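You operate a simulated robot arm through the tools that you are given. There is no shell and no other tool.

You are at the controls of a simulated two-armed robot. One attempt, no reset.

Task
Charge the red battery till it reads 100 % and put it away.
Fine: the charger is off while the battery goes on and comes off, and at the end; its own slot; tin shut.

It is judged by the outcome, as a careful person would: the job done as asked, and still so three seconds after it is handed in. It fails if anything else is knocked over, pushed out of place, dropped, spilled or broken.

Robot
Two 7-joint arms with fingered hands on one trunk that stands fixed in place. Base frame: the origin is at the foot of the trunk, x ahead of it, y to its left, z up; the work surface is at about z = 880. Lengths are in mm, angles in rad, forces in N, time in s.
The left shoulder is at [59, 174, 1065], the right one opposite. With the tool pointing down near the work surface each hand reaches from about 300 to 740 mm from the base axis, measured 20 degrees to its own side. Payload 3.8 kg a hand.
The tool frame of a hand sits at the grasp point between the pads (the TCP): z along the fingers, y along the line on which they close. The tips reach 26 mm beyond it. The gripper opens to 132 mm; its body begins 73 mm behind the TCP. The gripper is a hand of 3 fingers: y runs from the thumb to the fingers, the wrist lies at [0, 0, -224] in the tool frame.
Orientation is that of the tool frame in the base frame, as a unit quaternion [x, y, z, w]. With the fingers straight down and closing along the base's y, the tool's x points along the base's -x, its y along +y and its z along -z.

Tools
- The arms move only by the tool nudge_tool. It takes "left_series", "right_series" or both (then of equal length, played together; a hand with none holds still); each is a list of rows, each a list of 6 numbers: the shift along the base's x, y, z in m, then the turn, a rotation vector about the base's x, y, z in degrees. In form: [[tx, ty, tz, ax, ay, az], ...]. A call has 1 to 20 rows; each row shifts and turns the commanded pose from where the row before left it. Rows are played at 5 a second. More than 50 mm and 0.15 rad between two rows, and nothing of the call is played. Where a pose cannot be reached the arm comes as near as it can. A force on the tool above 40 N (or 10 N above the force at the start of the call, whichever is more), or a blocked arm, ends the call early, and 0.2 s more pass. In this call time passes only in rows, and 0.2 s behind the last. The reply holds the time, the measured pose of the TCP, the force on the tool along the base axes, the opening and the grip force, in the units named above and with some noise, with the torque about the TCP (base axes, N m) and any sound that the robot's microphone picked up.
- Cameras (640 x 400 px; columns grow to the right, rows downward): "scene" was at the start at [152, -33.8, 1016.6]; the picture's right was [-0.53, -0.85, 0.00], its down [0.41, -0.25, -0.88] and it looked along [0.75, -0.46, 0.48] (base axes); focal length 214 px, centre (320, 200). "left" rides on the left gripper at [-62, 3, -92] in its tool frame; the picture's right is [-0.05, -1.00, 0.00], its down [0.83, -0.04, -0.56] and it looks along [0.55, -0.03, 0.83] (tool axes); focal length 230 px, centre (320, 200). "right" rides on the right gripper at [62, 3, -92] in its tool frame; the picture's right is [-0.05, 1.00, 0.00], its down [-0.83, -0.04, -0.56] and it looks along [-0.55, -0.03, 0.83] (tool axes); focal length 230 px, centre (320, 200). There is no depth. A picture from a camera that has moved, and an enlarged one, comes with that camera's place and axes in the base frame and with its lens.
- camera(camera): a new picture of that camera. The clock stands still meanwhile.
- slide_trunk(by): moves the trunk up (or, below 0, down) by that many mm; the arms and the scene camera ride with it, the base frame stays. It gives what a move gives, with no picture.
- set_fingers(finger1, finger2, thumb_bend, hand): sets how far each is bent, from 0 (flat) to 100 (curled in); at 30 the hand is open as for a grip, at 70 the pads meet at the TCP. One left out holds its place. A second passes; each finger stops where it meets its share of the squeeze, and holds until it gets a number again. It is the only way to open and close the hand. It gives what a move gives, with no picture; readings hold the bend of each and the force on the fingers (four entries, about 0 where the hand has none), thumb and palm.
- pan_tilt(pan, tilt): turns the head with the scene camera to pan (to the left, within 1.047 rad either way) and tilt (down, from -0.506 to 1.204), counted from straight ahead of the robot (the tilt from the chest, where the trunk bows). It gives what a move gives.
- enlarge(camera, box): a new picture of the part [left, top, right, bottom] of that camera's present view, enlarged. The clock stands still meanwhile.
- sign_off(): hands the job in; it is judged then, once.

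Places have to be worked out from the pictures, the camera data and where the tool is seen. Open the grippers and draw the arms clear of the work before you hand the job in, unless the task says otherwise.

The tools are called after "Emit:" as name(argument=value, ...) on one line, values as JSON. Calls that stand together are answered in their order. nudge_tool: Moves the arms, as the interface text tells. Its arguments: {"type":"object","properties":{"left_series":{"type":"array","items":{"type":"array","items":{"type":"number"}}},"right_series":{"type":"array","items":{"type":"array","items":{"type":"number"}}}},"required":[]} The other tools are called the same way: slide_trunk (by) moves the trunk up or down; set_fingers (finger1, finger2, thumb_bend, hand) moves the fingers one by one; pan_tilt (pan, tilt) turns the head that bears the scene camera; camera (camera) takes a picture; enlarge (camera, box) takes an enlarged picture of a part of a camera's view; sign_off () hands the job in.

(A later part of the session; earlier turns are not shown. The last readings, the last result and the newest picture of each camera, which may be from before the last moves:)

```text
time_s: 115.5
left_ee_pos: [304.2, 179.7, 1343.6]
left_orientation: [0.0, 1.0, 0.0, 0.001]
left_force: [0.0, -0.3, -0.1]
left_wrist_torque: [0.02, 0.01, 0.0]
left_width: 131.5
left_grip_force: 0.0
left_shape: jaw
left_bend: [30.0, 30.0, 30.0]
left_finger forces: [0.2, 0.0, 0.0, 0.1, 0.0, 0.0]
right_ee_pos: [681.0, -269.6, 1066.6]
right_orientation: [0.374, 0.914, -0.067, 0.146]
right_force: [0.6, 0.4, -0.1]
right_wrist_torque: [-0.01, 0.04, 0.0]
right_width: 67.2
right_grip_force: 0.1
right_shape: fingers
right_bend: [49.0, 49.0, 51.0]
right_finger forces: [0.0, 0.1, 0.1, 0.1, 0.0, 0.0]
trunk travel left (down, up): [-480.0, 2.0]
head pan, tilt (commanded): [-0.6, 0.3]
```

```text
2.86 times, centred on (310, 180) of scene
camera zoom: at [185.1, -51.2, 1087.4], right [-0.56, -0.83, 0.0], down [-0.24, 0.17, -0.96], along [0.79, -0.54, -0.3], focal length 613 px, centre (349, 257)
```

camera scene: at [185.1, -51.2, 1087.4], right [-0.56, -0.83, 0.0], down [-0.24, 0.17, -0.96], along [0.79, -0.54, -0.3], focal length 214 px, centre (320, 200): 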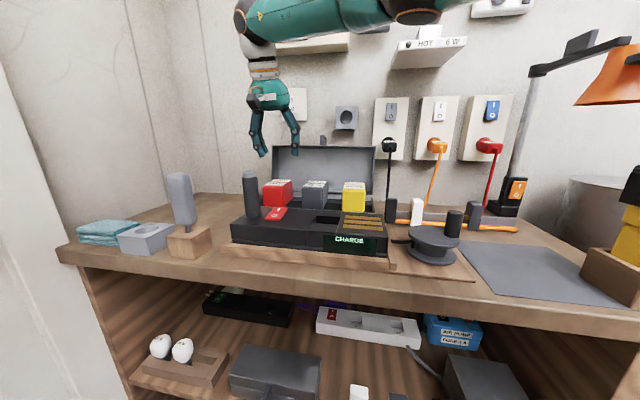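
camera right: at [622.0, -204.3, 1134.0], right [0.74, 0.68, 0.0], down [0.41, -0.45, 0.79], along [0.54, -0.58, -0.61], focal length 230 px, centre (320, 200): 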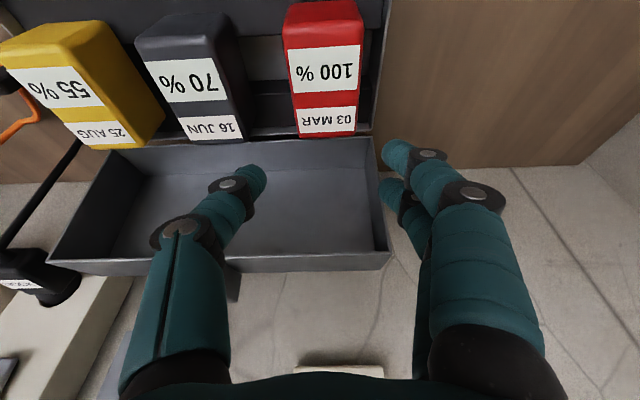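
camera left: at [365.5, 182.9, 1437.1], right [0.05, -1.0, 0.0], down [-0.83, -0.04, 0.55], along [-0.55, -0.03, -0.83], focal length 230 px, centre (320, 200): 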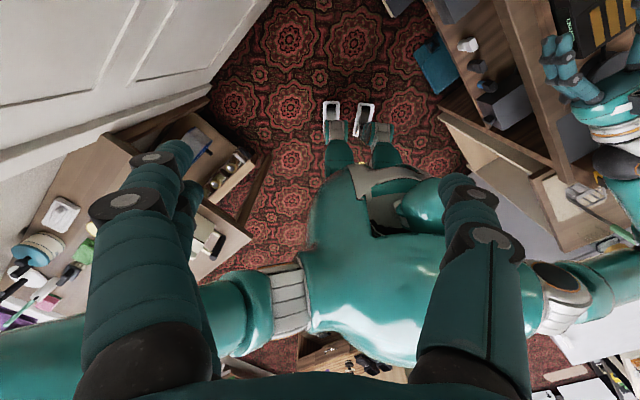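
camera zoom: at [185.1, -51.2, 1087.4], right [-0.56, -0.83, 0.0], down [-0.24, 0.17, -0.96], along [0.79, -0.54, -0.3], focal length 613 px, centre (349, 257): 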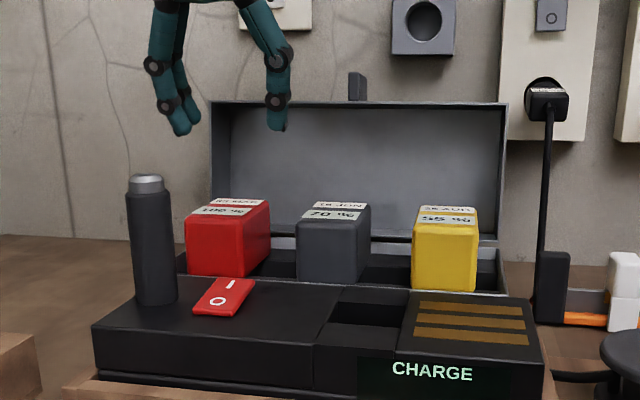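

Battery done. Now the lid must be closed. I'll move the hand back a bit to get a clear camera view of the lid and its tab.

Emit:
nudge_tool(right_series=[[-0.0276, -0.0124, 0.012, 0, 0, 0], [-0.0276, -0.0124, 0.012, 0, 0, 0], [-0.0276, -0.0124, 0.012, 0, 0, 0]])

Emit:
set_fingers(hand="right", finger1=30, finger2=30, thumb_bend=30)

Emit:
camera(camera="right")

Emit:
enlarge(camera="right", box=[180, 80, 460, 300])

Emit:
enlarge(camera="scene", box=[255, 120, 395, 220])

```text
time_s: 116.2
left_ee_pos: [302.9, 178.9, 1343.9]
left_orientation: [0.0, 1.0, 0.001, 0.002]
left_force: [0.0, 0.3, -0.7]
left_wrist_torque: [0.03, -0.03, 0.05]
left_width: 132.0
left_grip_force: 0.2
left_shape: jaw
left_bend: [30.0, 30.0, 30.0]
left_finger forces: [0.0, 0.1, 0.1, 0.0, 0.1, 0.0]
right_ee_pos: [596.8, -310.0, 1104.6]
right_orientation: [0.375, 0.913, -0.067, 0.146]
right_force: [-0.4, 0.1, -0.9]
right_wrist_torque: [-0.02, -0.02, -0.02]
right_width: 67.2
right_grip_force: 0.0
right_shape: fingers
right_bend: [49.0, 49.0, 51.0]
right_finger forces: [0.0, 0.0, 0.1, 0.0, 0.0, 0.1]
trunk travel left (down, up): [-480.0, 2.0]
head pan, tilt (commanded): [-0.6, 0.3]
```

```text
time_s: 117.2
left_ee_pos: [303.8, 179.4, 1343.3]
left_orientation: [0.001, 1.0, 0.0, 0.002]
left_force: [0.0, -0.3, 0.8]
left_wrist_torque: [-0.01, 0.01, -0.01]
left_width: 131.7
left_grip_force: 0.1
left_shape: jaw
left_bend: [30.0, 30.0, 30.0]
left_finger forces: [0.0, 0.1, 0.0, 0.0, 0.1, 0.0]
right_ee_pos: [597.8, -309.8, 1102.3]
right_orientation: [0.374, 0.913, -0.067, 0.146]
right_force: [0.4, -0.4, 0.3]
right_wrist_torque: [0.0, 0.01, -0.01]
right_width: 134.2
right_grip_force: 0.1
right_shape: fingers
right_bend: [30.0, 30.0, 30.0]
right_finger forces: [0.0, 0.0, 0.0, 0.0, 0.1, 0.0]
trunk travel left (down, up): [-480.0, 2.0]
head pan, tilt (commanded): [-0.6, 0.3]
```

```text
taken
camera right: at [538.4, -243.3, 1170.6], right [0.74, 0.68, 0.0], down [0.41, -0.45, 0.79], along [0.54, -0.58, -0.61], focal length 230 px, centre (320, 200)
```

right: 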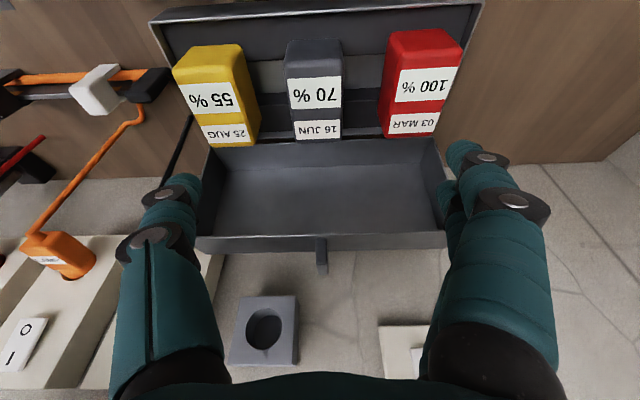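

```text
1.82 times, centred on (320, 190) of right
camera zoom: at [538.4, -243.3, 1170.6], right [0.74, 0.68, 0.0], down [0.41, -0.45, 0.79], along [0.54, -0.58, -0.61], focal length 418 px, centre (320, 218)
```

zoom: 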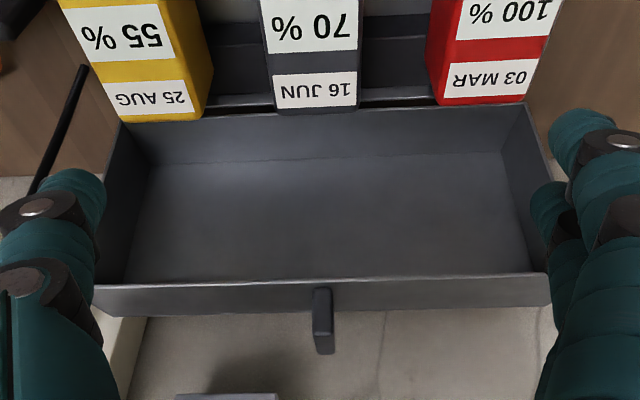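

```text
4.00 times, centred on (325, 170) of scene
camera zoom: at [185.3, -51.4, 1087.2], right [-0.56, -0.83, 0.0], down [-0.24, 0.17, -0.96], along [0.79, -0.54, -0.3], focal length 858 px, centre (300, 320)
```

zoom: 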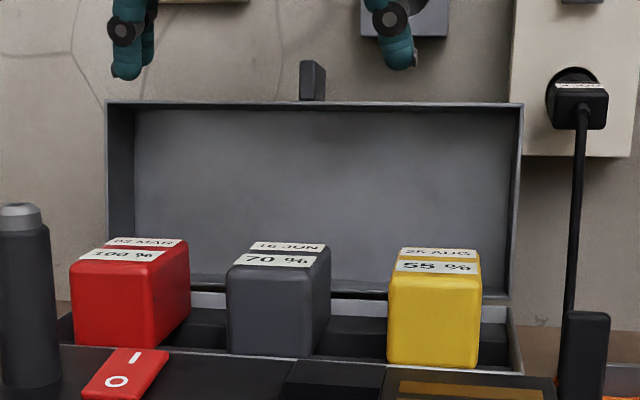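

The handle on the lid is a fin: ~10 mm thick (L≈197–208), 28 mm tall, N≈765–814, on the lid's top edge. I plan to pinch it lightly from the sides and carry the lid along its arc. First move above it, tilting the hand to ~30° toward the wall.

Emit:
set_fingers(hand="right", finger1=51, finger2=51, thumb_bend=51)

Emit:
nudge_tool(right_series=[[0.02, -0.0204, 0.005, -4.24, -4.24, 0], [0.02, -0.0204, 0.005, -4.24, -4.24, 0], [0.02, -0.0204, 0.005, 0, 0, 0], [0.02, -0.0204, 0.002, 0, 0, 0], [0.02, -0.0204, 0, 0, 0, 0]])

Emit:
camera(camera="right")

Emit:
enlarge(camera="scene", box=[255, 80, 395, 200])

```text
time_s: 118.2
left_ee_pos: [303.6, 178.4, 1344.0]
left_orientation: [0.0, 1.0, 0.0, 0.001]
left_force: [0.3, 1.0, -0.2]
left_wrist_torque: [-0.02, 0.02, -0.02]
left_width: 131.7
left_grip_force: 0.0
left_shape: jaw
left_bend: [30.0, 30.0, 30.0]
left_finger forces: [0.1, 0.0, 0.0, 0.0, 0.1, 0.1]
right_ee_pos: [597.3, -308.9, 1102.2]
right_orientation: [0.374, 0.914, -0.067, 0.146]
right_force: [1.0, -0.4, 0.1]
right_wrist_torque: [-0.01, 0.0, -0.01]
right_width: 65.2
right_grip_force: 0.1
right_shape: fingers
right_bend: [51.0, 51.0, 51.0]
right_finger forces: [0.0, 0.0, 0.1, 0.0, 0.1, 0.0]
trunk travel left (down, up): [-480.0, 2.0]
head pan, tilt (commanded): [-0.6, 0.3]
```

```text
time_s: 119.5
left_ee_pos: [304.7, 179.7, 1343.7]
left_orientation: [0.0, 1.0, 0.001, 0.001]
left_force: [-0.1, -0.1, 0.8]
left_wrist_torque: [-0.01, 0.03, 0.01]
left_width: 131.9
left_grip_force: 0.1
left_shape: jaw
left_bend: [30.0, 30.0, 30.0]
left_finger forces: [0.0, 0.1, 0.0, 0.1, 0.1, 0.1]
right_ee_pos: [698.0, -407.8, 1116.9]
right_orientation: [0.366, 0.892, -0.107, 0.241]
right_force: [0.2, 0.4, -0.3]
right_wrist_torque: [-0.01, 0.04, -0.02]
right_width: 65.1
right_grip_force: 0.0
right_shape: fingers
right_bend: [51.0, 51.0, 51.0]
right_finger forces: [0.0, 0.1, 0.0, 0.0, 0.0, 0.0]
trunk travel left (down, up): [-480.0, 2.0]
head pan, tilt (commanded): [-0.6, 0.3]
```

```text
taken
camera right: at [630.5, -334.0, 1165.9], right [0.74, 0.68, 0.01], down [0.29, -0.33, 0.9], along [0.61, -0.66, -0.43], focal length 230 px, centre (320, 200)
```

right: 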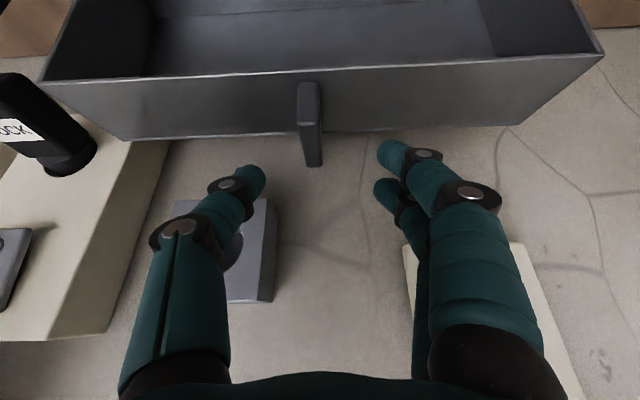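

```text
3.33 times, centred on (325, 140) of scene
camera zoom: at [185.7, -51.1, 1087.1], right [-0.56, -0.83, 0.0], down [-0.24, 0.17, -0.96], along [0.79, -0.54, -0.3], focal length 715 px, centre (303, 400)
```

zoom: 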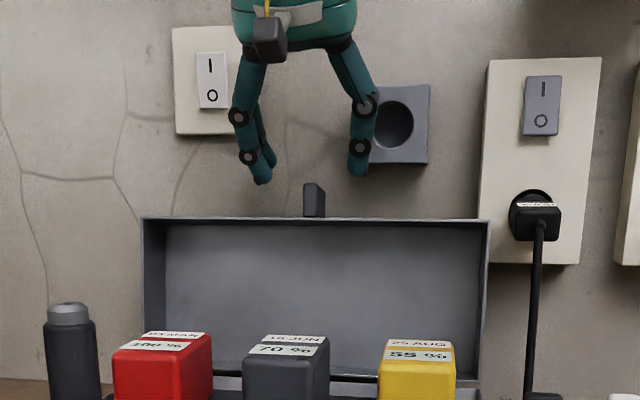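

The hand is above the fin with ~30° tilt. Zoom to align precisely.

Emit:
enlarge(camera="right", box=[220, 50, 420, 230])

```text
2.22 times, centred on (320, 140) of right
camera zoom: at [630.5, -334.0, 1165.9], right [0.74, 0.68, 0.01], down [0.29, -0.33, 0.9], along [0.61, -0.66, -0.43], focal length 511 px, centre (320, 333)
```

zoom: 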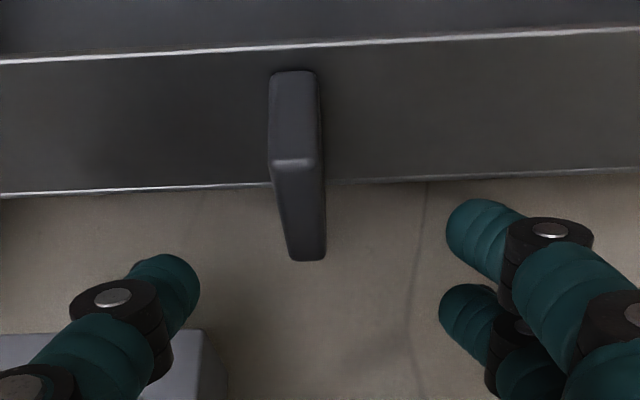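

Fin centre is at L≈200.7, spanning N≈765–814, top z≈1082. Shift −4.4 mm L, +2.7 mm N and descend 34 mm so the fingertips straddle the fin.

Emit:
nudge_tool(right_series=[[-0.0012, -0.005, -0.008, 0, 0, 0], [0, 0, -0.009, 0, 0, 0], [0, 0, -0.009, 0, 0, 0], [0, 0, -0.008, 0, 0, 0]])

Emit:
camera(camera="right")

Emit:
enlarge(camera="right", box=[220, 50, 420, 230])

Emit:
enlarge(camera="scene", box=[255, 100, 395, 200])

```text
time_s: 120.5
left_ee_pos: [302.1, 179.1, 1345.4]
left_orientation: [-0.001, 1.0, -0.001, 0.002]
left_force: [0.6, -0.6, 0.0]
left_wrist_torque: [-0.03, -0.04, -0.02]
left_width: 132.1
left_grip_force: 0.0
left_shape: jaw
left_bend: [30.0, 30.0, 30.0]
left_finger forces: [0.0, 0.0, 0.0, 0.0, 0.0, 0.0]
right_ee_pos: [697.1, -415.0, 1089.8]
right_orientation: [0.367, 0.891, -0.106, 0.244]
right_force: [0.7, -1.2, 11.7]
right_wrist_torque: [0.34, -0.43, -0.06]
right_width: 64.6
right_grip_force: 6.9
right_shape: fingers
right_bend: [52.0, 51.0, 51.0]
right_finger forces: [12.4, 0.0, 0.1, 0.0, 0.0, 0.0]
trunk travel left (down, up): [-480.0, 2.0]
head pan, tilt (commanded): [-0.6, 0.3]
```

```text
taken
camera right: at [628.5, -340.7, 1136.8], right [0.74, 0.68, 0.02], down [0.28, -0.33, 0.9], along [0.62, -0.66, -0.43], focal length 230 px, centre (320, 200)
```

right: 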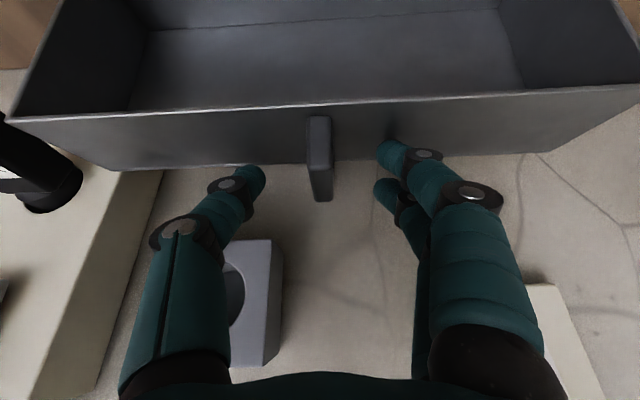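

```text
2.22 times, centred on (320, 140) of right
camera zoom: at [628.5, -340.7, 1136.8], right [0.74, 0.68, 0.02], down [0.28, -0.33, 0.9], along [0.62, -0.66, -0.43], focal length 511 px, centre (320, 333)
```

zoom: 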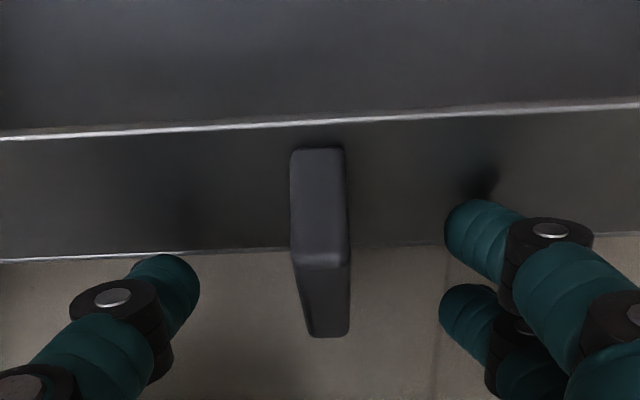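

```text
4.00 times, centred on (325, 150) of scene
camera zoom: at [184.4, -50.9, 1088.1], right [-0.56, -0.83, 0.0], down [-0.24, 0.17, -0.96], along [0.79, -0.54, -0.29], focal length 858 px, centre (300, 400)
```

zoom: 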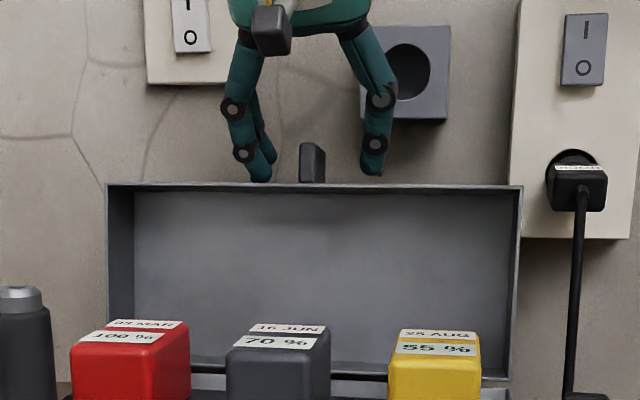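

Finger1's tip touched the lid's top wall (12 N). Raise 4 mm, then close gradually on the fin with light force.

Emit:
nudge_tool(right_series=[[0, 0, 0.005, 0, 0, 0]])

Emit:
set_fingers(hand="right", finger1=62, finger2=62, thumb_bend=62)

Emit:
camera(camera="right")

Emit:
enlarge(camera="scene", box=[255, 100, 395, 200])

```text
time_s: 120.8
left_ee_pos: [303.1, 177.4, 1344.1]
left_orientation: [0.0, 1.0, -0.001, 0.001]
left_force: [0.1, 0.5, -0.5]
left_wrist_torque: [-0.01, 0.0, -0.02]
left_width: 131.8
left_grip_force: 0.1
left_shape: jaw
left_bend: [30.0, 30.0, 30.0]
left_finger forces: [0.0, 0.1, 0.1, 0.0, 0.0, 0.0]
right_ee_pos: [696.8, -414.6, 1089.2]
right_orientation: [0.366, 0.892, -0.106, 0.241]
right_force: [2.4, -3.0, 7.2]
right_wrist_torque: [0.14, -0.31, -0.16]
right_width: 64.4
right_grip_force: 3.4
right_shape: fingers
right_bend: [52.0, 51.0, 51.0]
right_finger forces: [7.7, 0.1, 0.0, 0.1, 0.2, 0.0]
trunk travel left (down, up): [-480.0, 2.0]
head pan, tilt (commanded): [-0.6, 0.3]
```

```text
time_s: 121.8
left_ee_pos: [304.6, 178.1, 1344.7]
left_orientation: [0.0, 1.0, 0.0, 0.001]
left_force: [0.1, -0.1, 0.6]
left_wrist_torque: [0.02, -0.02, 0.04]
left_width: 131.8
left_grip_force: 0.1
left_shape: jaw
left_bend: [30.0, 30.0, 30.0]
left_finger forces: [0.1, 0.0, 0.1, 0.0, 0.1, 0.0]
right_ee_pos: [697.1, -415.6, 1087.2]
right_orientation: [0.366, 0.893, -0.106, 0.24]
right_force: [-0.6, 0.9, -1.1]
right_wrist_torque: [0.01, -0.03, 0.02]
right_width: 29.2
right_grip_force: 0.1
right_shape: fingers
right_bend: [62.0, 62.0, 62.0]
right_finger forces: [0.4, 0.1, 0.1, 0.0, 0.1, 0.0]
trunk travel left (down, up): [-480.0, 2.0]
head pan, tilt (commanded): [-0.6, 0.3]
```

```text
taken
camera right: at [629.2, -340.7, 1136.8], right [0.74, 0.68, 0.01], down [0.29, -0.33, 0.9], along [0.61, -0.66, -0.44], focal length 230 px, centre (320, 200)
```

right: 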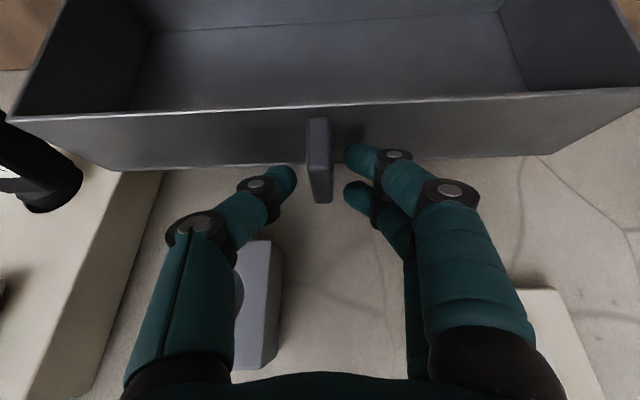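

```text
4.00 times, centred on (325, 150) of scene
camera zoom: at [185.4, -51.4, 1087.1], right [-0.56, -0.83, 0.0], down [-0.24, 0.17, -0.96], along [0.79, -0.54, -0.3], focal length 858 px, centre (300, 400)
```

zoom: 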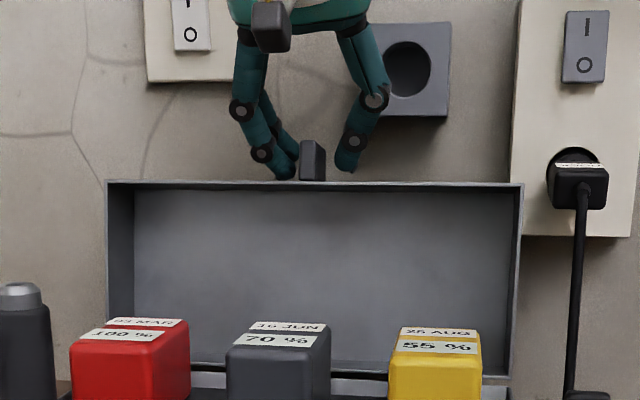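

Fingers straddle the fin with ~9 mm each side. Close further in small increments to get a light pinch.

Emit:
set_fingers(hand="right", finger1=66, finger2=66, thumb_bend=66)

Emit:
camera(camera="right")

```text
time_s: 122.8
left_ee_pos: [304.0, 179.2, 1343.8]
left_orientation: [0.001, 1.0, 0.0, 0.001]
left_force: [0.4, 0.3, 0.1]
left_wrist_torque: [-0.01, -0.01, -0.01]
left_width: 131.9
left_grip_force: 0.0
left_shape: jaw
left_bend: [30.0, 30.0, 30.0]
left_finger forces: [0.0, 0.0, 0.0, 0.0, 0.0, 0.0]
right_ee_pos: [697.6, -413.4, 1089.9]
right_orientation: [0.367, 0.892, -0.107, 0.241]
right_force: [-0.3, 0.1, -0.7]
right_wrist_torque: [0.0, 0.0, 0.0]
right_width: 17.1
right_grip_force: 0.2
right_shape: fingers
right_bend: [66.0, 66.0, 66.0]
right_finger forces: [0.1, 0.2, 0.0, 0.0, 0.0, 0.0]
trunk travel left (down, up): [-480.0, 2.0]
head pan, tilt (commanded): [-0.6, 0.3]
```

```text
taken
camera right: at [629.3, -340.5, 1137.7], right [0.74, 0.68, 0.01], down [0.29, -0.33, 0.9], along [0.61, -0.66, -0.43], focal length 230 px, centre (320, 200)
```

right: 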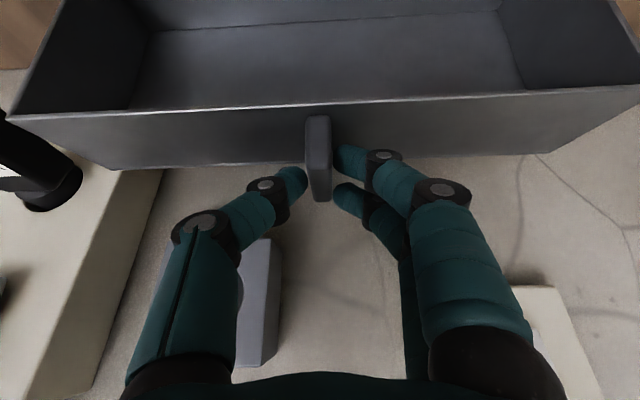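

Nearly touching. Close to 69 for contact.

Emit:
set_fingers(hand="right", finger1=68.5, finger2=68.5, thumb_bend=68.5)

Emit:
camera(camera="right")

Emit:
enlarge(camera="right", box=[240, 80, 420, 240])

```text
time_s: 123.8
left_ee_pos: [304.5, 179.0, 1344.2]
left_orientation: [0.0, 1.0, -0.001, 0.001]
left_force: [-0.7, -0.1, -1.4]
left_wrist_torque: [0.0, 0.0, 0.01]
left_width: 131.9
left_grip_force: 0.1
left_shape: jaw
left_bend: [30.0, 30.0, 30.0]
left_finger forces: [0.0, 0.0, 0.0, 0.1, 0.0, 0.0]
right_ee_pos: [697.4, -415.3, 1089.0]
right_orientation: [0.366, 0.892, -0.106, 0.241]
right_force: [1.5, 0.8, 0.5]
right_wrist_torque: [0.04, -0.02, 0.0]
right_width: 14.6
right_grip_force: 1.7
right_shape: fingers
right_bend: [66.0, 66.0, 67.0]
right_finger forces: [1.0, 0.9, 0.1, 0.1, 1.0, 0.0]
trunk travel left (down, up): [-480.0, 2.0]
head pan, tilt (commanded): [-0.6, 0.3]
```

```text
taken
camera right: at [629.5, -340.4, 1137.6], right [0.74, 0.68, 0.01], down [0.29, -0.33, 0.9], along [0.61, -0.66, -0.43], focal length 230 px, centre (320, 200)
```

right: 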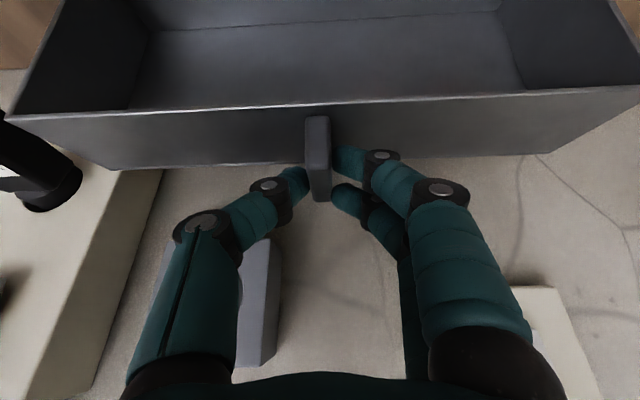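

```text
2.50 times, centred on (330, 160) of right
camera zoom: at [629.5, -340.4, 1137.6], right [0.74, 0.68, 0.01], down [0.29, -0.33, 0.9], along [0.61, -0.66, -0.43], focal length 575 px, centre (295, 300)
```

zoom: 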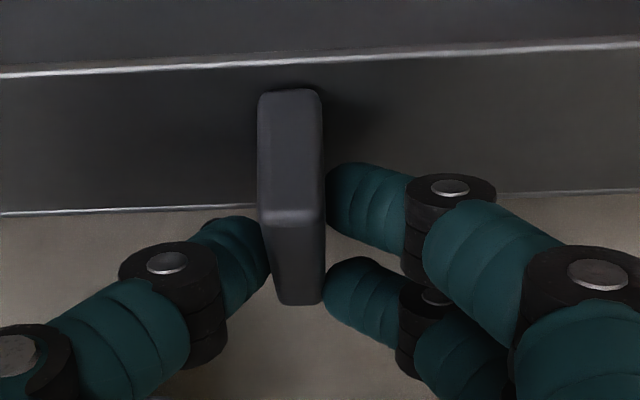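

Light contact on the fin by both fingers and thumb (~1 N each). Firm it up slightly, then pull the lid along the first 10° of its arc and check.

Emit:
set_fingers(hand="right", finger1=74, finger2=74, thumb_bend=74)

Emit:
nudge_tool(right_series=[[-0.009, 0.009, 0.0044, 0, 0, 0], [-0.0092, 0.0092, 0.0034, 0, 0, 0]])

Emit:
camera(camera="right")

Emit:
enlarge(camera="scene", box=[230, 100, 410, 240])

```text
time_s: 124.8
left_ee_pos: [304.6, 179.2, 1344.0]
left_orientation: [0.0, 1.0, 0.0, 0.001]
left_force: [-0.1, -0.8, 0.3]
left_wrist_torque: [-0.02, -0.01, 0.0]
left_width: 132.2
left_grip_force: 0.0
left_shape: jaw
left_bend: [30.0, 30.0, 30.0]
left_finger forces: [0.0, 0.1, 0.1, 0.0, 0.0, 0.0]
right_ee_pos: [698.4, -414.1, 1089.0]
right_orientation: [0.366, 0.893, -0.107, 0.239]
right_force: [0.5, 1.7, 0.0]
right_wrist_torque: [0.06, 0.05, 0.01]
right_width: 11.7
right_grip_force: 11.0
right_shape: fingers
right_bend: [71.0, 71.0, 69.0]
right_finger forces: [6.0, 5.9, 0.0, 0.0, 9.7, 0.0]
trunk travel left (down, up): [-480.0, 2.0]
head pan, tilt (commanded): [-0.6, 0.3]
```

```text
time_s: 125.5
left_ee_pos: [305.0, 179.6, 1343.4]
left_orientation: [0.0, 1.0, 0.0, 0.001]
left_force: [-0.5, 0.3, 0.0]
left_wrist_torque: [-0.01, -0.01, 0.0]
left_width: 132.2
left_grip_force: 0.2
left_shape: jaw
left_bend: [30.0, 30.0, 30.0]
left_finger forces: [0.0, 0.0, 0.0, 0.0, 0.1, 0.0]
right_ee_pos: [681.0, -394.9, 1094.9]
right_orientation: [0.367, 0.892, -0.107, 0.24]
right_force: [0.6, 1.0, 0.1]
right_wrist_torque: [0.05, -0.05, 0.05]
right_width: 11.8
right_grip_force: 10.4
right_shape: fingers
right_bend: [71.0, 71.0, 69.0]
right_finger forces: [4.7, 6.5, 0.0, 0.1, 9.4, 0.1]
trunk travel left (down, up): [-480.0, 2.0]
head pan, tilt (commanded): [-0.6, 0.3]
```

```text
taken
camera right: at [612.5, -322.8, 1144.5], right [0.74, 0.68, 0.01], down [0.29, -0.33, 0.9], along [0.61, -0.66, -0.44], focal length 230 px, centre (320, 200)
```

right: 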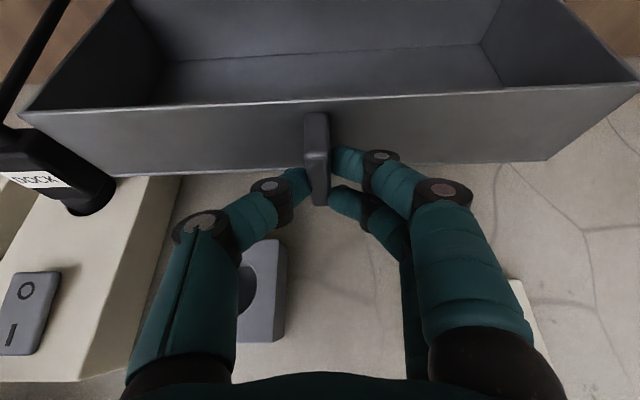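

```text
2.86 times, centred on (320, 170) of scene
camera zoom: at [186.0, -51.4, 1087.0], right [-0.56, -0.83, 0.0], down [-0.24, 0.17, -0.96], along [0.79, -0.54, -0.3], focal length 613 px, centre (320, 286)
```

zoom: 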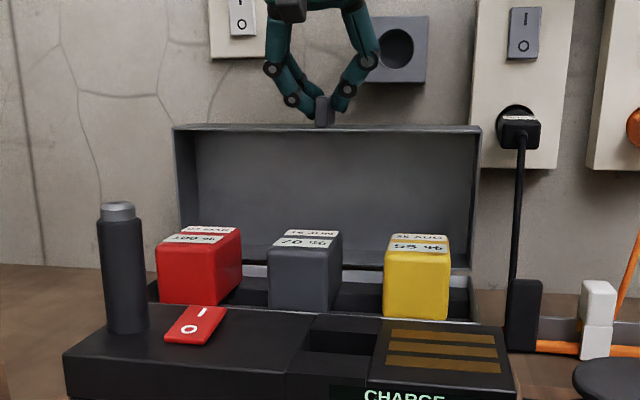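

The lid follows smoothly with negligible force. Continue the next ~20° of the arc.

Emit:
nudge_tool(right_series=[[-0.0093, 0.0093, 0.0021, 0, 0, 0], [-0.0095, 0.0095, 0.001, 0, 0, 0], [-0.0095, 0.0095, -0.0001, 0, 0, 0], [-0.0094, 0.0094, -0.0014, 0, 0, 0]])

Emit:
camera(camera="right")

Emit:
enlarge(camera="scene", box=[230, 100, 410, 240])

```text
time_s: 126.5
left_ee_pos: [304.8, 179.2, 1343.7]
left_orientation: [0.0, 1.0, 0.0, 0.001]
left_force: [0.7, -0.3, 0.0]
left_wrist_torque: [0.0, 0.02, 0.03]
left_width: 131.6
left_grip_force: 0.0
left_shape: jaw
left_bend: [30.0, 30.0, 30.0]
left_finger forces: [0.0, 0.0, 0.1, 0.1, 0.0, 0.0]
right_ee_pos: [643.5, -359.8, 1098.3]
right_orientation: [0.366, 0.893, -0.106, 0.241]
right_force: [4.3, 1.5, 0.0]
right_wrist_torque: [-0.04, -0.15, 0.08]
right_width: 12.1
right_grip_force: 10.3
right_shape: fingers
right_bend: [71.0, 72.0, 69.0]
right_finger forces: [4.6, 7.6, 0.0, 0.0, 8.0, 0.1]
trunk travel left (down, up): [-480.0, 2.0]
head pan, tilt (commanded): [-0.6, 0.3]
```

```text
taken
camera right: at [574.8, -285.4, 1147.4], right [0.74, 0.68, 0.01], down [0.29, -0.33, 0.9], along [0.61, -0.66, -0.43], focal length 230 px, centre (320, 200)
```

right: 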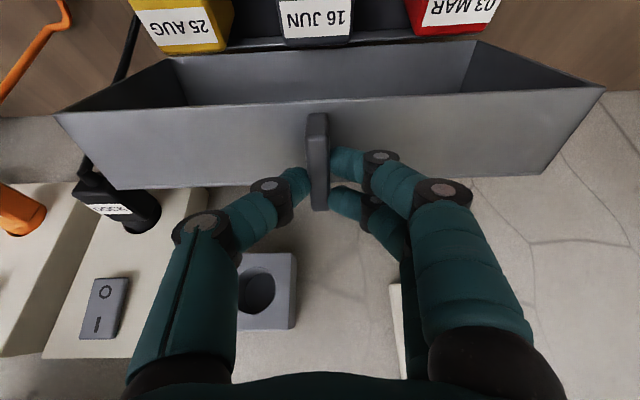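

```text
2.86 times, centred on (320, 170) of scene
camera zoom: at [186.1, -51.3, 1087.1], right [-0.56, -0.83, 0.0], down [-0.24, 0.17, -0.96], along [0.79, -0.54, -0.3], focal length 613 px, centre (320, 286)
```

zoom: 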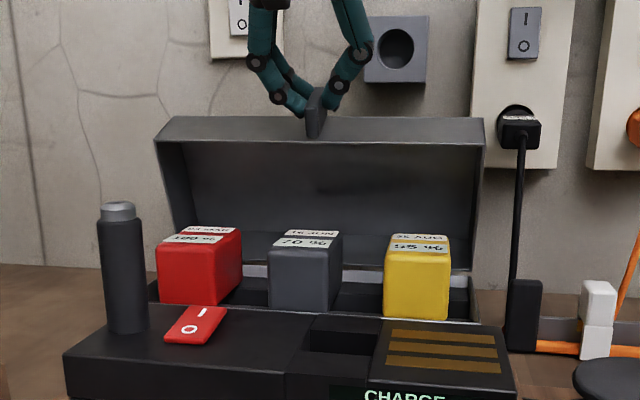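

Lid now leans forward ~30°, still well held. Continue to ~50°.

Emit:
nudge_tool(right_series=[[-0.0093, 0.0093, -0.0025, 0, 0, 0], [-0.0091, 0.0091, -0.0036, 0, 0, 0], [-0.0088, 0.0088, -0.0047, 0, 0, 0], [-0.0086, 0.0086, -0.0058, 0, 0, 0]])

Emit:
camera(camera="right")

Emit:
enlarge(camera="scene", box=[230, 100, 410, 240])

```text
time_s: 127.5
left_ee_pos: [304.4, 179.8, 1343.8]
left_orientation: [0.0, 1.0, -0.001, 0.001]
left_force: [0.3, 0.2, 0.7]
left_wrist_torque: [0.01, 0.04, -0.02]
left_width: 131.8
left_grip_force: 0.0
left_shape: jaw
left_bend: [30.0, 30.0, 30.0]
left_finger forces: [0.0, 0.0, 0.0, 0.1, 0.1, 0.0]
right_ee_pos: [605.6, -323.2, 1084.6]
right_orientation: [0.367, 0.892, -0.107, 0.241]
right_force: [5.1, 2.8, 0.3]
right_wrist_torque: [-0.06, -0.19, 0.13]
right_width: 12.2
right_grip_force: 10.5
right_shape: fingers
right_bend: [71.0, 72.0, 69.0]
right_finger forces: [4.8, 8.8, 0.0, 0.0, 7.8, 0.1]
trunk travel left (down, up): [-480.0, 2.0]
head pan, tilt (commanded): [-0.6, 0.3]
```

```text
taken
camera right: at [538.0, -249.1, 1131.6], right [0.74, 0.68, 0.01], down [0.28, -0.33, 0.9], along [0.61, -0.66, -0.43], focal length 230 px, centre (320, 200)
```

right: 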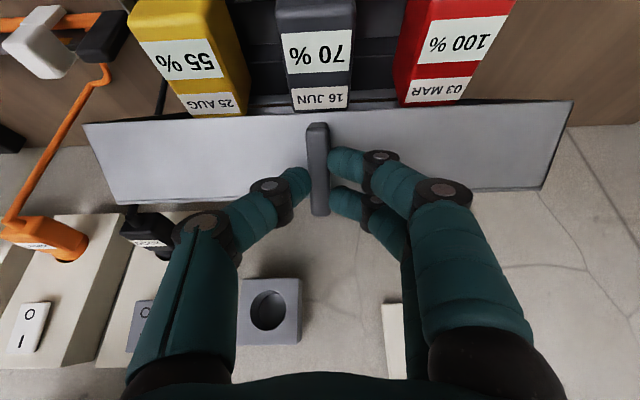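

```text
2.86 times, centred on (320, 170) of scene
camera zoom: at [186.0, -51.0, 1087.2], right [-0.56, -0.83, 0.0], down [-0.24, 0.17, -0.96], along [0.79, -0.54, -0.3], focal length 613 px, centre (320, 286)
```

zoom: 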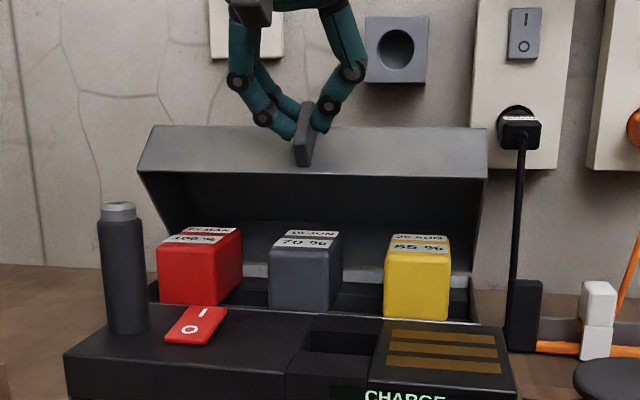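

Controlled so far (lid ~50° closed). Continue to ~70°, with a small +L correction.

Emit:
nudge_tool(right_series=[[-0.0078, 0.0086, -0.0072, 0, 0, 0], [-0.0073, 0.008, -0.008, 0, 0, 0], [-0.0072, 0.0072, -0.0089, 0, 0, 0], [-0.0066, 0.0066, -0.0097, 0, 0, 0]])

Emit:
camera(camera="right")

Emit:
enlarge(camera="scene", box=[230, 100, 410, 240])

```text
time_s: 128.4
left_ee_pos: [303.1, 179.7, 1344.0]
left_orientation: [-0.001, 1.0, 0.0, 0.001]
left_force: [-0.2, 0.1, 0.1]
left_wrist_torque: [0.02, -0.01, 0.04]
left_width: 131.8
left_grip_force: 0.1
left_shape: jaw
left_bend: [30.0, 30.0, 30.0]
left_finger forces: [0.0, 0.1, 0.0, 0.1, 0.0, 0.1]
right_ee_pos: [577.1, -291.4, 1049.3]
right_orientation: [0.366, 0.892, -0.107, 0.241]
right_force: [-2.4, 3.7, 3.1]
right_wrist_torque: [-0.08, -0.04, 0.04]
right_width: 11.6
right_grip_force: 11.3
right_shape: fingers
right_bend: [72.0, 73.0, 69.0]
right_finger forces: [3.6, 7.4, 0.1, 0.0, 11.4, 0.0]
trunk travel left (down, up): [-480.0, 2.0]
head pan, tilt (commanded): [-0.6, 0.3]
```

```text
taken
camera right: at [508.2, -217.8, 1097.5], right [0.74, 0.68, 0.01], down [0.29, -0.33, 0.9], along [0.61, -0.66, -0.43], focal length 230 px, centre (320, 200)
```

right: 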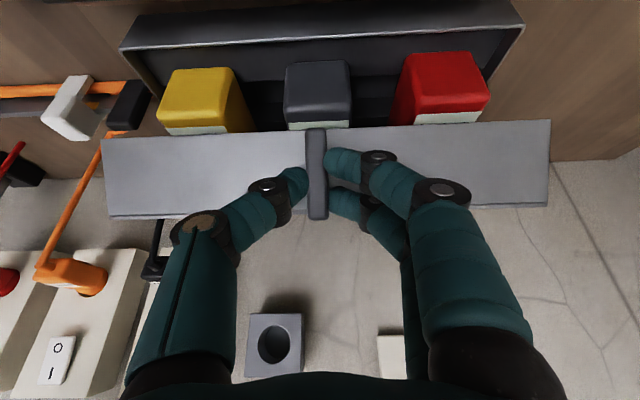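

```text
2.86 times, centred on (320, 170) of scene
camera zoom: at [184.8, -50.9, 1087.4], right [-0.56, -0.83, 0.0], down [-0.24, 0.17, -0.96], along [0.79, -0.54, -0.29], focal length 613 px, centre (320, 286)
```

zoom: 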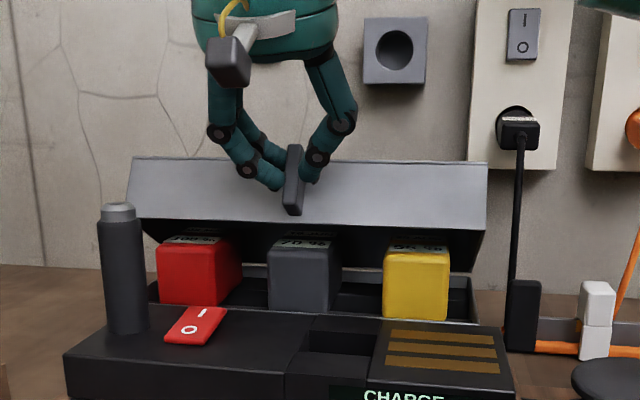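

Lid ~70° closed. A ~5 N radial push suggests moving outward ~1.5 mm. Continue the next 15°.

Emit:
nudge_tool(right_series=[[-0.0069, 0.0069, -0.0096, 0, 0, 0], [-0.0056, 0.0056, -0.0108, 0, 0, 0], [-0.0049, 0.0049, -0.0115, 0, 0, 0]])

Emit:
camera(camera="right")

Emit:
enlarge(camera="scene", box=[230, 110, 410, 250])

```text
time_s: 129.2
left_ee_pos: [304.1, 179.1, 1343.7]
left_orientation: [0.0, 1.0, 0.0, 0.001]
left_force: [0.1, -0.2, -0.2]
left_wrist_torque: [0.01, 0.01, -0.01]
left_width: 131.9
left_grip_force: 0.0
left_shape: jaw
left_bend: [30.0, 30.0, 30.0]
left_finger forces: [0.0, 0.0, 0.0, 0.0, 0.0, 0.0]
right_ee_pos: [560.7, -273.2, 1014.7]
right_orientation: [0.366, 0.893, -0.106, 0.241]
right_force: [-4.1, 3.2, 1.9]
right_wrist_torque: [-0.06, -0.02, 0.06]
right_width: 9.1
right_grip_force: 10.7
right_shape: fingers
right_bend: [73.0, 73.0, 69.0]
right_finger forces: [4.0, 7.0, 0.0, 0.0, 10.9, 0.1]
trunk travel left (down, up): [-480.0, 2.0]
head pan, tilt (commanded): [-0.6, 0.3]
```

```text
taken
camera right: at [491.0, -200.5, 1063.9], right [0.73, 0.68, 0.01], down [0.29, -0.33, 0.9], along [0.61, -0.66, -0.43], focal length 230 px, centre (320, 200)
```

right: 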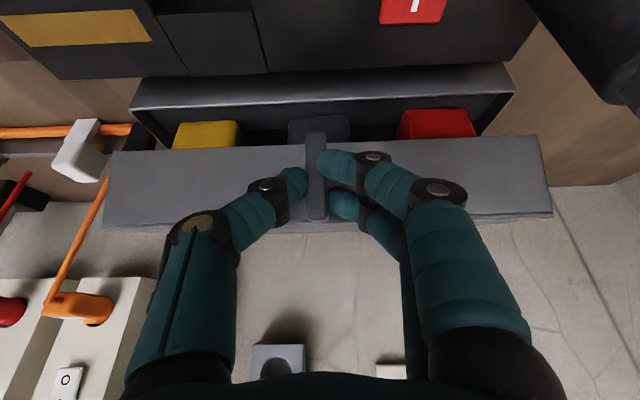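

```text
2.86 times, centred on (320, 180) of scene
camera zoom: at [184.9, -50.9, 1087.3], right [-0.56, -0.83, 0.0], down [-0.24, 0.17, -0.96], along [0.79, -0.54, -0.3], focal length 613 px, centre (320, 257)
```

zoom: 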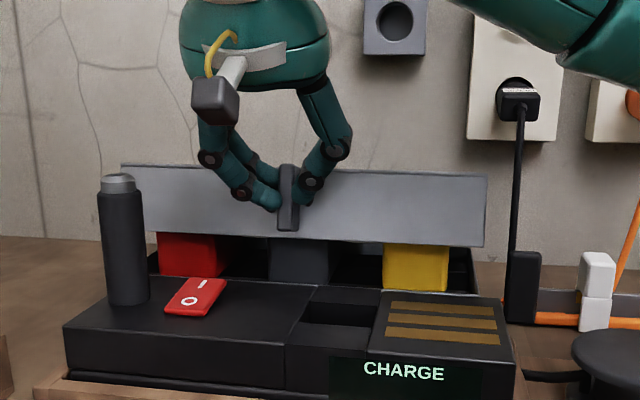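

About 15° left and still controlled. Continue two more steps, slightly further outward.

Emit:
nudge_tool(right_series=[[-0.005, 0.005, -0.011, 0, 0, 0], [-0.0038, 0.0038, -0.011, 0, 0, 0]])

Emit:
camera(camera="right")

Emit:
enlarge(camera="scene", box=[230, 110, 410, 250])

```text
time_s: 129.8
left_ee_pos: [302.5, 179.4, 1343.2]
left_orientation: [0.0, 1.0, 0.0, 0.002]
left_force: [0.6, -0.3, -0.2]
left_wrist_torque: [0.0, -0.02, -0.03]
left_width: 131.7
left_grip_force: 0.1
left_shape: jaw
left_bend: [30.0, 30.0, 30.0]
left_finger forces: [0.0, 0.0, 0.0, 0.0, 0.0, 0.0]
right_ee_pos: [553.8, -266.5, 992.1]
right_orientation: [0.365, 0.893, -0.106, 0.241]
right_force: [-7.2, 3.4, 1.9]
right_wrist_torque: [-0.05, 0.08, 0.01]
right_width: 9.1
right_grip_force: 10.9
right_shape: fingers
right_bend: [73.0, 73.0, 69.0]
right_finger forces: [2.8, 6.5, 0.1, 0.1, 12.7, 0.1]
right hand out of reach, approached as far as the arm can: row 1
trunk travel left (down, up): [-480.0, 2.0]
head pan, tilt (commanded): [-0.6, 0.3]
```

```text
taken
camera right: at [485.0, -193.7, 1040.9], right [0.73, 0.68, 0.01], down [0.29, -0.33, 0.9], along [0.61, -0.66, -0.43], focal length 230 px, centre (320, 200)
```

right: 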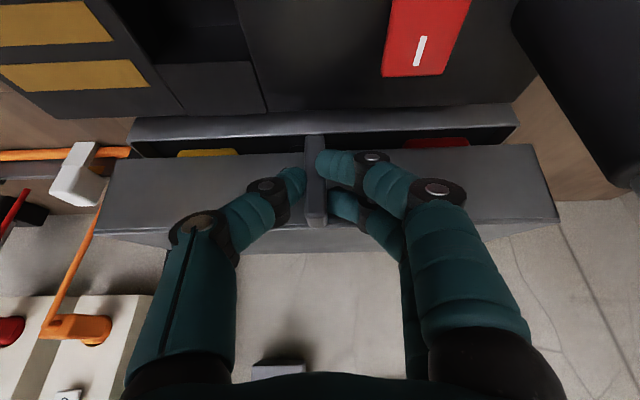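

```text
2.86 times, centred on (320, 180) of scene
camera zoom: at [184.5, -51.0, 1087.3], right [-0.56, -0.83, 0.0], down [-0.24, 0.17, -0.96], along [0.79, -0.54, -0.29], focal length 613 px, centre (320, 257)
```

zoom: 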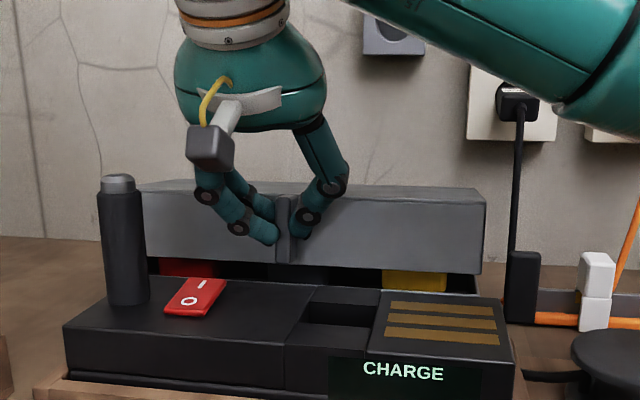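

Only ~6–8° remain. Lower straight down in small steps until the lid meets the rim.

Emit:
nudge_tool(right_series=[[0, 0, -0.005, 0, 0, 0], [0, 0, -0.004, 0, 0, 0]])

Emit:
camera(camera="right")

Emit:
enlarge(camera="scene", box=[230, 110, 410, 250])

```text
time_s: 130.4
left_ee_pos: [303.3, 178.1, 1344.3]
left_orientation: [0.001, 1.0, 0.0, 0.001]
left_force: [0.5, 0.0, 0.8]
left_wrist_torque: [-0.03, 0.02, 0.01]
left_width: 131.8
left_grip_force: 0.0
left_shape: jaw
left_bend: [30.0, 30.0, 30.0]
left_finger forces: [0.0, 0.0, 0.1, 0.0, 0.0, 0.1]
right_ee_pos: [551.6, -266.5, 984.4]
right_orientation: [0.366, 0.893, -0.107, 0.241]
right_force: [-8.6, 6.5, 2.4]
right_wrist_torque: [-0.04, 0.04, 0.02]
right_width: 9.3
right_grip_force: 11.0
right_shape: fingers
right_bend: [73.0, 73.0, 69.0]
right_finger forces: [3.7, 7.2, 0.0, 0.0, 12.1, 0.1]
trunk travel left (down, up): [-480.0, 2.0]
head pan, tilt (commanded): [-0.6, 0.3]
```

```text
taken
camera right: at [484.2, -192.6, 1033.7], right [0.74, 0.68, 0.01], down [0.29, -0.33, 0.9], along [0.61, -0.66, -0.43], focal length 230 px, centre (320, 200)
```

right: 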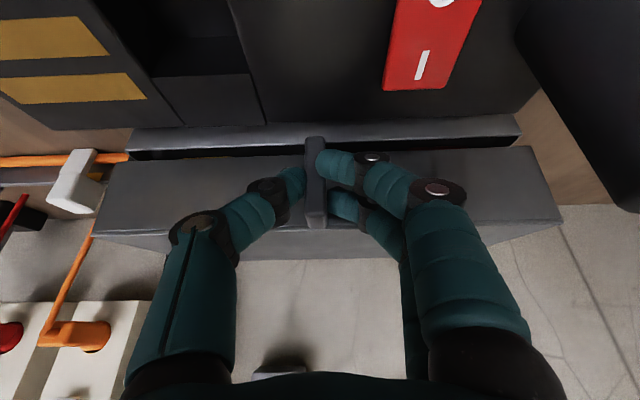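

```text
2.86 times, centred on (320, 180) of scene
camera zoom: at [184.3, -50.7, 1087.5], right [-0.56, -0.83, 0.0], down [-0.24, 0.17, -0.96], along [0.79, -0.54, -0.29], focal length 613 px, centre (320, 257)
```

zoom: 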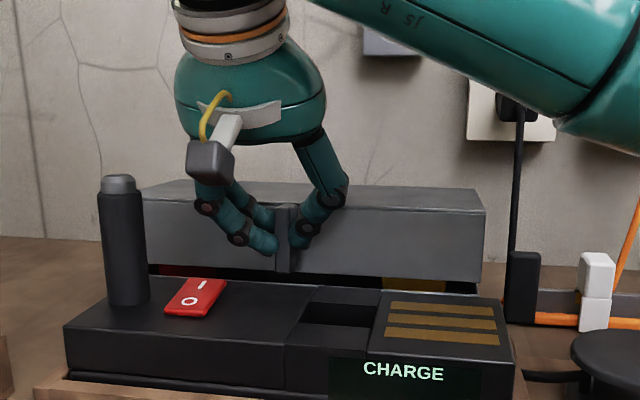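

A few degrees remain and I'm pushing ~10 N toward the wall. Ease back 2 mm (−N) while lowering 5 mm more.

Emit:
nudge_tool(right_series=[[-0.0018, 0.0018, -0.003, 0, 0, 0], [0, 0, -0.003, 0, 0, 0]])

Emit:
enlarge(camera="scene", box=[230, 110, 410, 250])

Emit:
enlarge(camera="right", box=[80, 60, 580, 280])

```text
time_s: 131.1
left_ee_pos: [302.8, 179.3, 1343.8]
left_orientation: [-0.001, 1.0, 0.0, 0.001]
left_force: [-1.1, 0.3, 0.0]
left_wrist_torque: [0.05, 0.02, -0.03]
left_width: 132.1
left_grip_force: 0.1
left_shape: jaw
left_bend: [30.0, 30.0, 30.0]
left_finger forces: [0.1, 0.1, 0.0, 0.0, 0.0, 0.1]
right_ee_pos: [551.2, -265.8, 980.2]
right_orientation: [0.366, 0.892, -0.106, 0.241]
right_force: [-4.6, 4.9, 2.4]
right_wrist_torque: [-0.03, 0.03, 0.06]
right_width: 8.9
right_grip_force: 10.9
right_shape: fingers
right_bend: [73.0, 73.0, 69.0]
right_finger forces: [3.1, 7.5, 0.1, 0.0, 10.7, 0.1]
trunk travel left (down, up): [-480.0, 2.0]
head pan, tilt (commanded): [-0.6, 0.3]
```

```text
2.86 times, centred on (320, 180) of scene
camera zoom: at [184.6, -50.7, 1087.4], right [-0.56, -0.83, 0.0], down [-0.24, 0.17, -0.96], along [0.79, -0.54, -0.29], focal length 613 px, centre (320, 257)
```

zoom: 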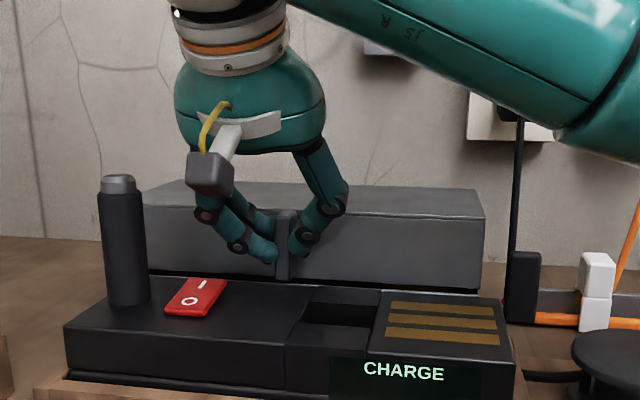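

```text
1.28 times, centred on (330, 170) of right
camera zoom: at [483.0, -191.5, 1028.1], right [0.74, 0.68, 0.01], down [0.29, -0.33, 0.9], along [0.61, -0.66, -0.43], focal length 294 px, centre (307, 238)
```

zoom: 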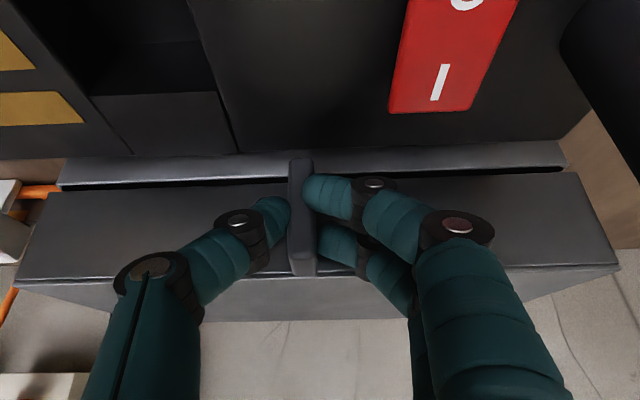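

Nearly closed, small dark gap remains. Lower a bit more.

Emit:
nudge_tool(right_series=[[-0.0008, 0.0008, -0.003, 0, 0, 0], [0, 0, -0.003, 0, 0, 0]])

Emit:
enlarge(camera="scene", box=[230, 110, 410, 250])

Emit:
enlarge(camera="right", box=[80, 60, 580, 280])

```text
time_s: 131.7
left_ee_pos: [302.5, 180.6, 1345.0]
left_orientation: [0.0, 1.0, 0.0, 0.002]
left_force: [0.6, -0.2, -0.7]
left_wrist_torque: [0.01, -0.02, -0.03]
left_width: 131.8
left_grip_force: 0.0
left_shape: jaw
left_bend: [30.0, 30.0, 30.0]
left_finger forces: [0.0, 0.0, 0.1, 0.0, 0.0, 0.0]
right_ee_pos: [550.7, -264.7, 974.0]
right_orientation: [0.367, 0.891, -0.107, 0.243]
right_force: [-5.4, 4.0, 8.1]
right_wrist_torque: [-0.06, -0.01, 0.03]
right_width: 8.9
right_grip_force: 11.4
right_shape: fingers
right_bend: [73.0, 73.0, 69.0]
right_finger forces: [3.7, 7.7, 0.0, 0.0, 11.4, 0.0]
trunk travel left (down, up): [-480.0, 2.0]
head pan, tilt (commanded): [-0.6, 0.3]
```

```text
2.86 times, centred on (320, 180) of scene
camera zoom: at [184.4, -50.7, 1087.6], right [-0.56, -0.83, 0.0], down [-0.24, 0.17, -0.96], along [0.79, -0.54, -0.29], focal length 613 px, centre (320, 257)
```

zoom: 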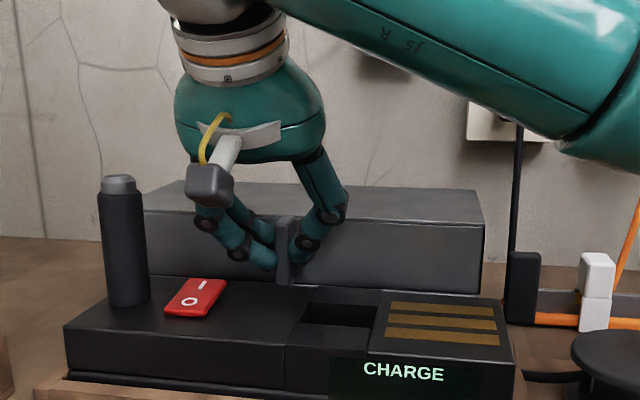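

```text
1.28 times, centred on (330, 170) of right
camera zoom: at [482.2, -190.8, 1022.9], right [0.74, 0.68, 0.01], down [0.28, -0.33, 0.9], along [0.61, -0.66, -0.43], focal length 294 px, centre (307, 238)
```

zoom: 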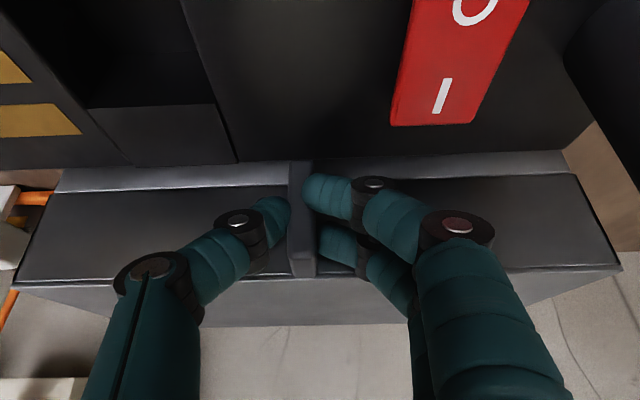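

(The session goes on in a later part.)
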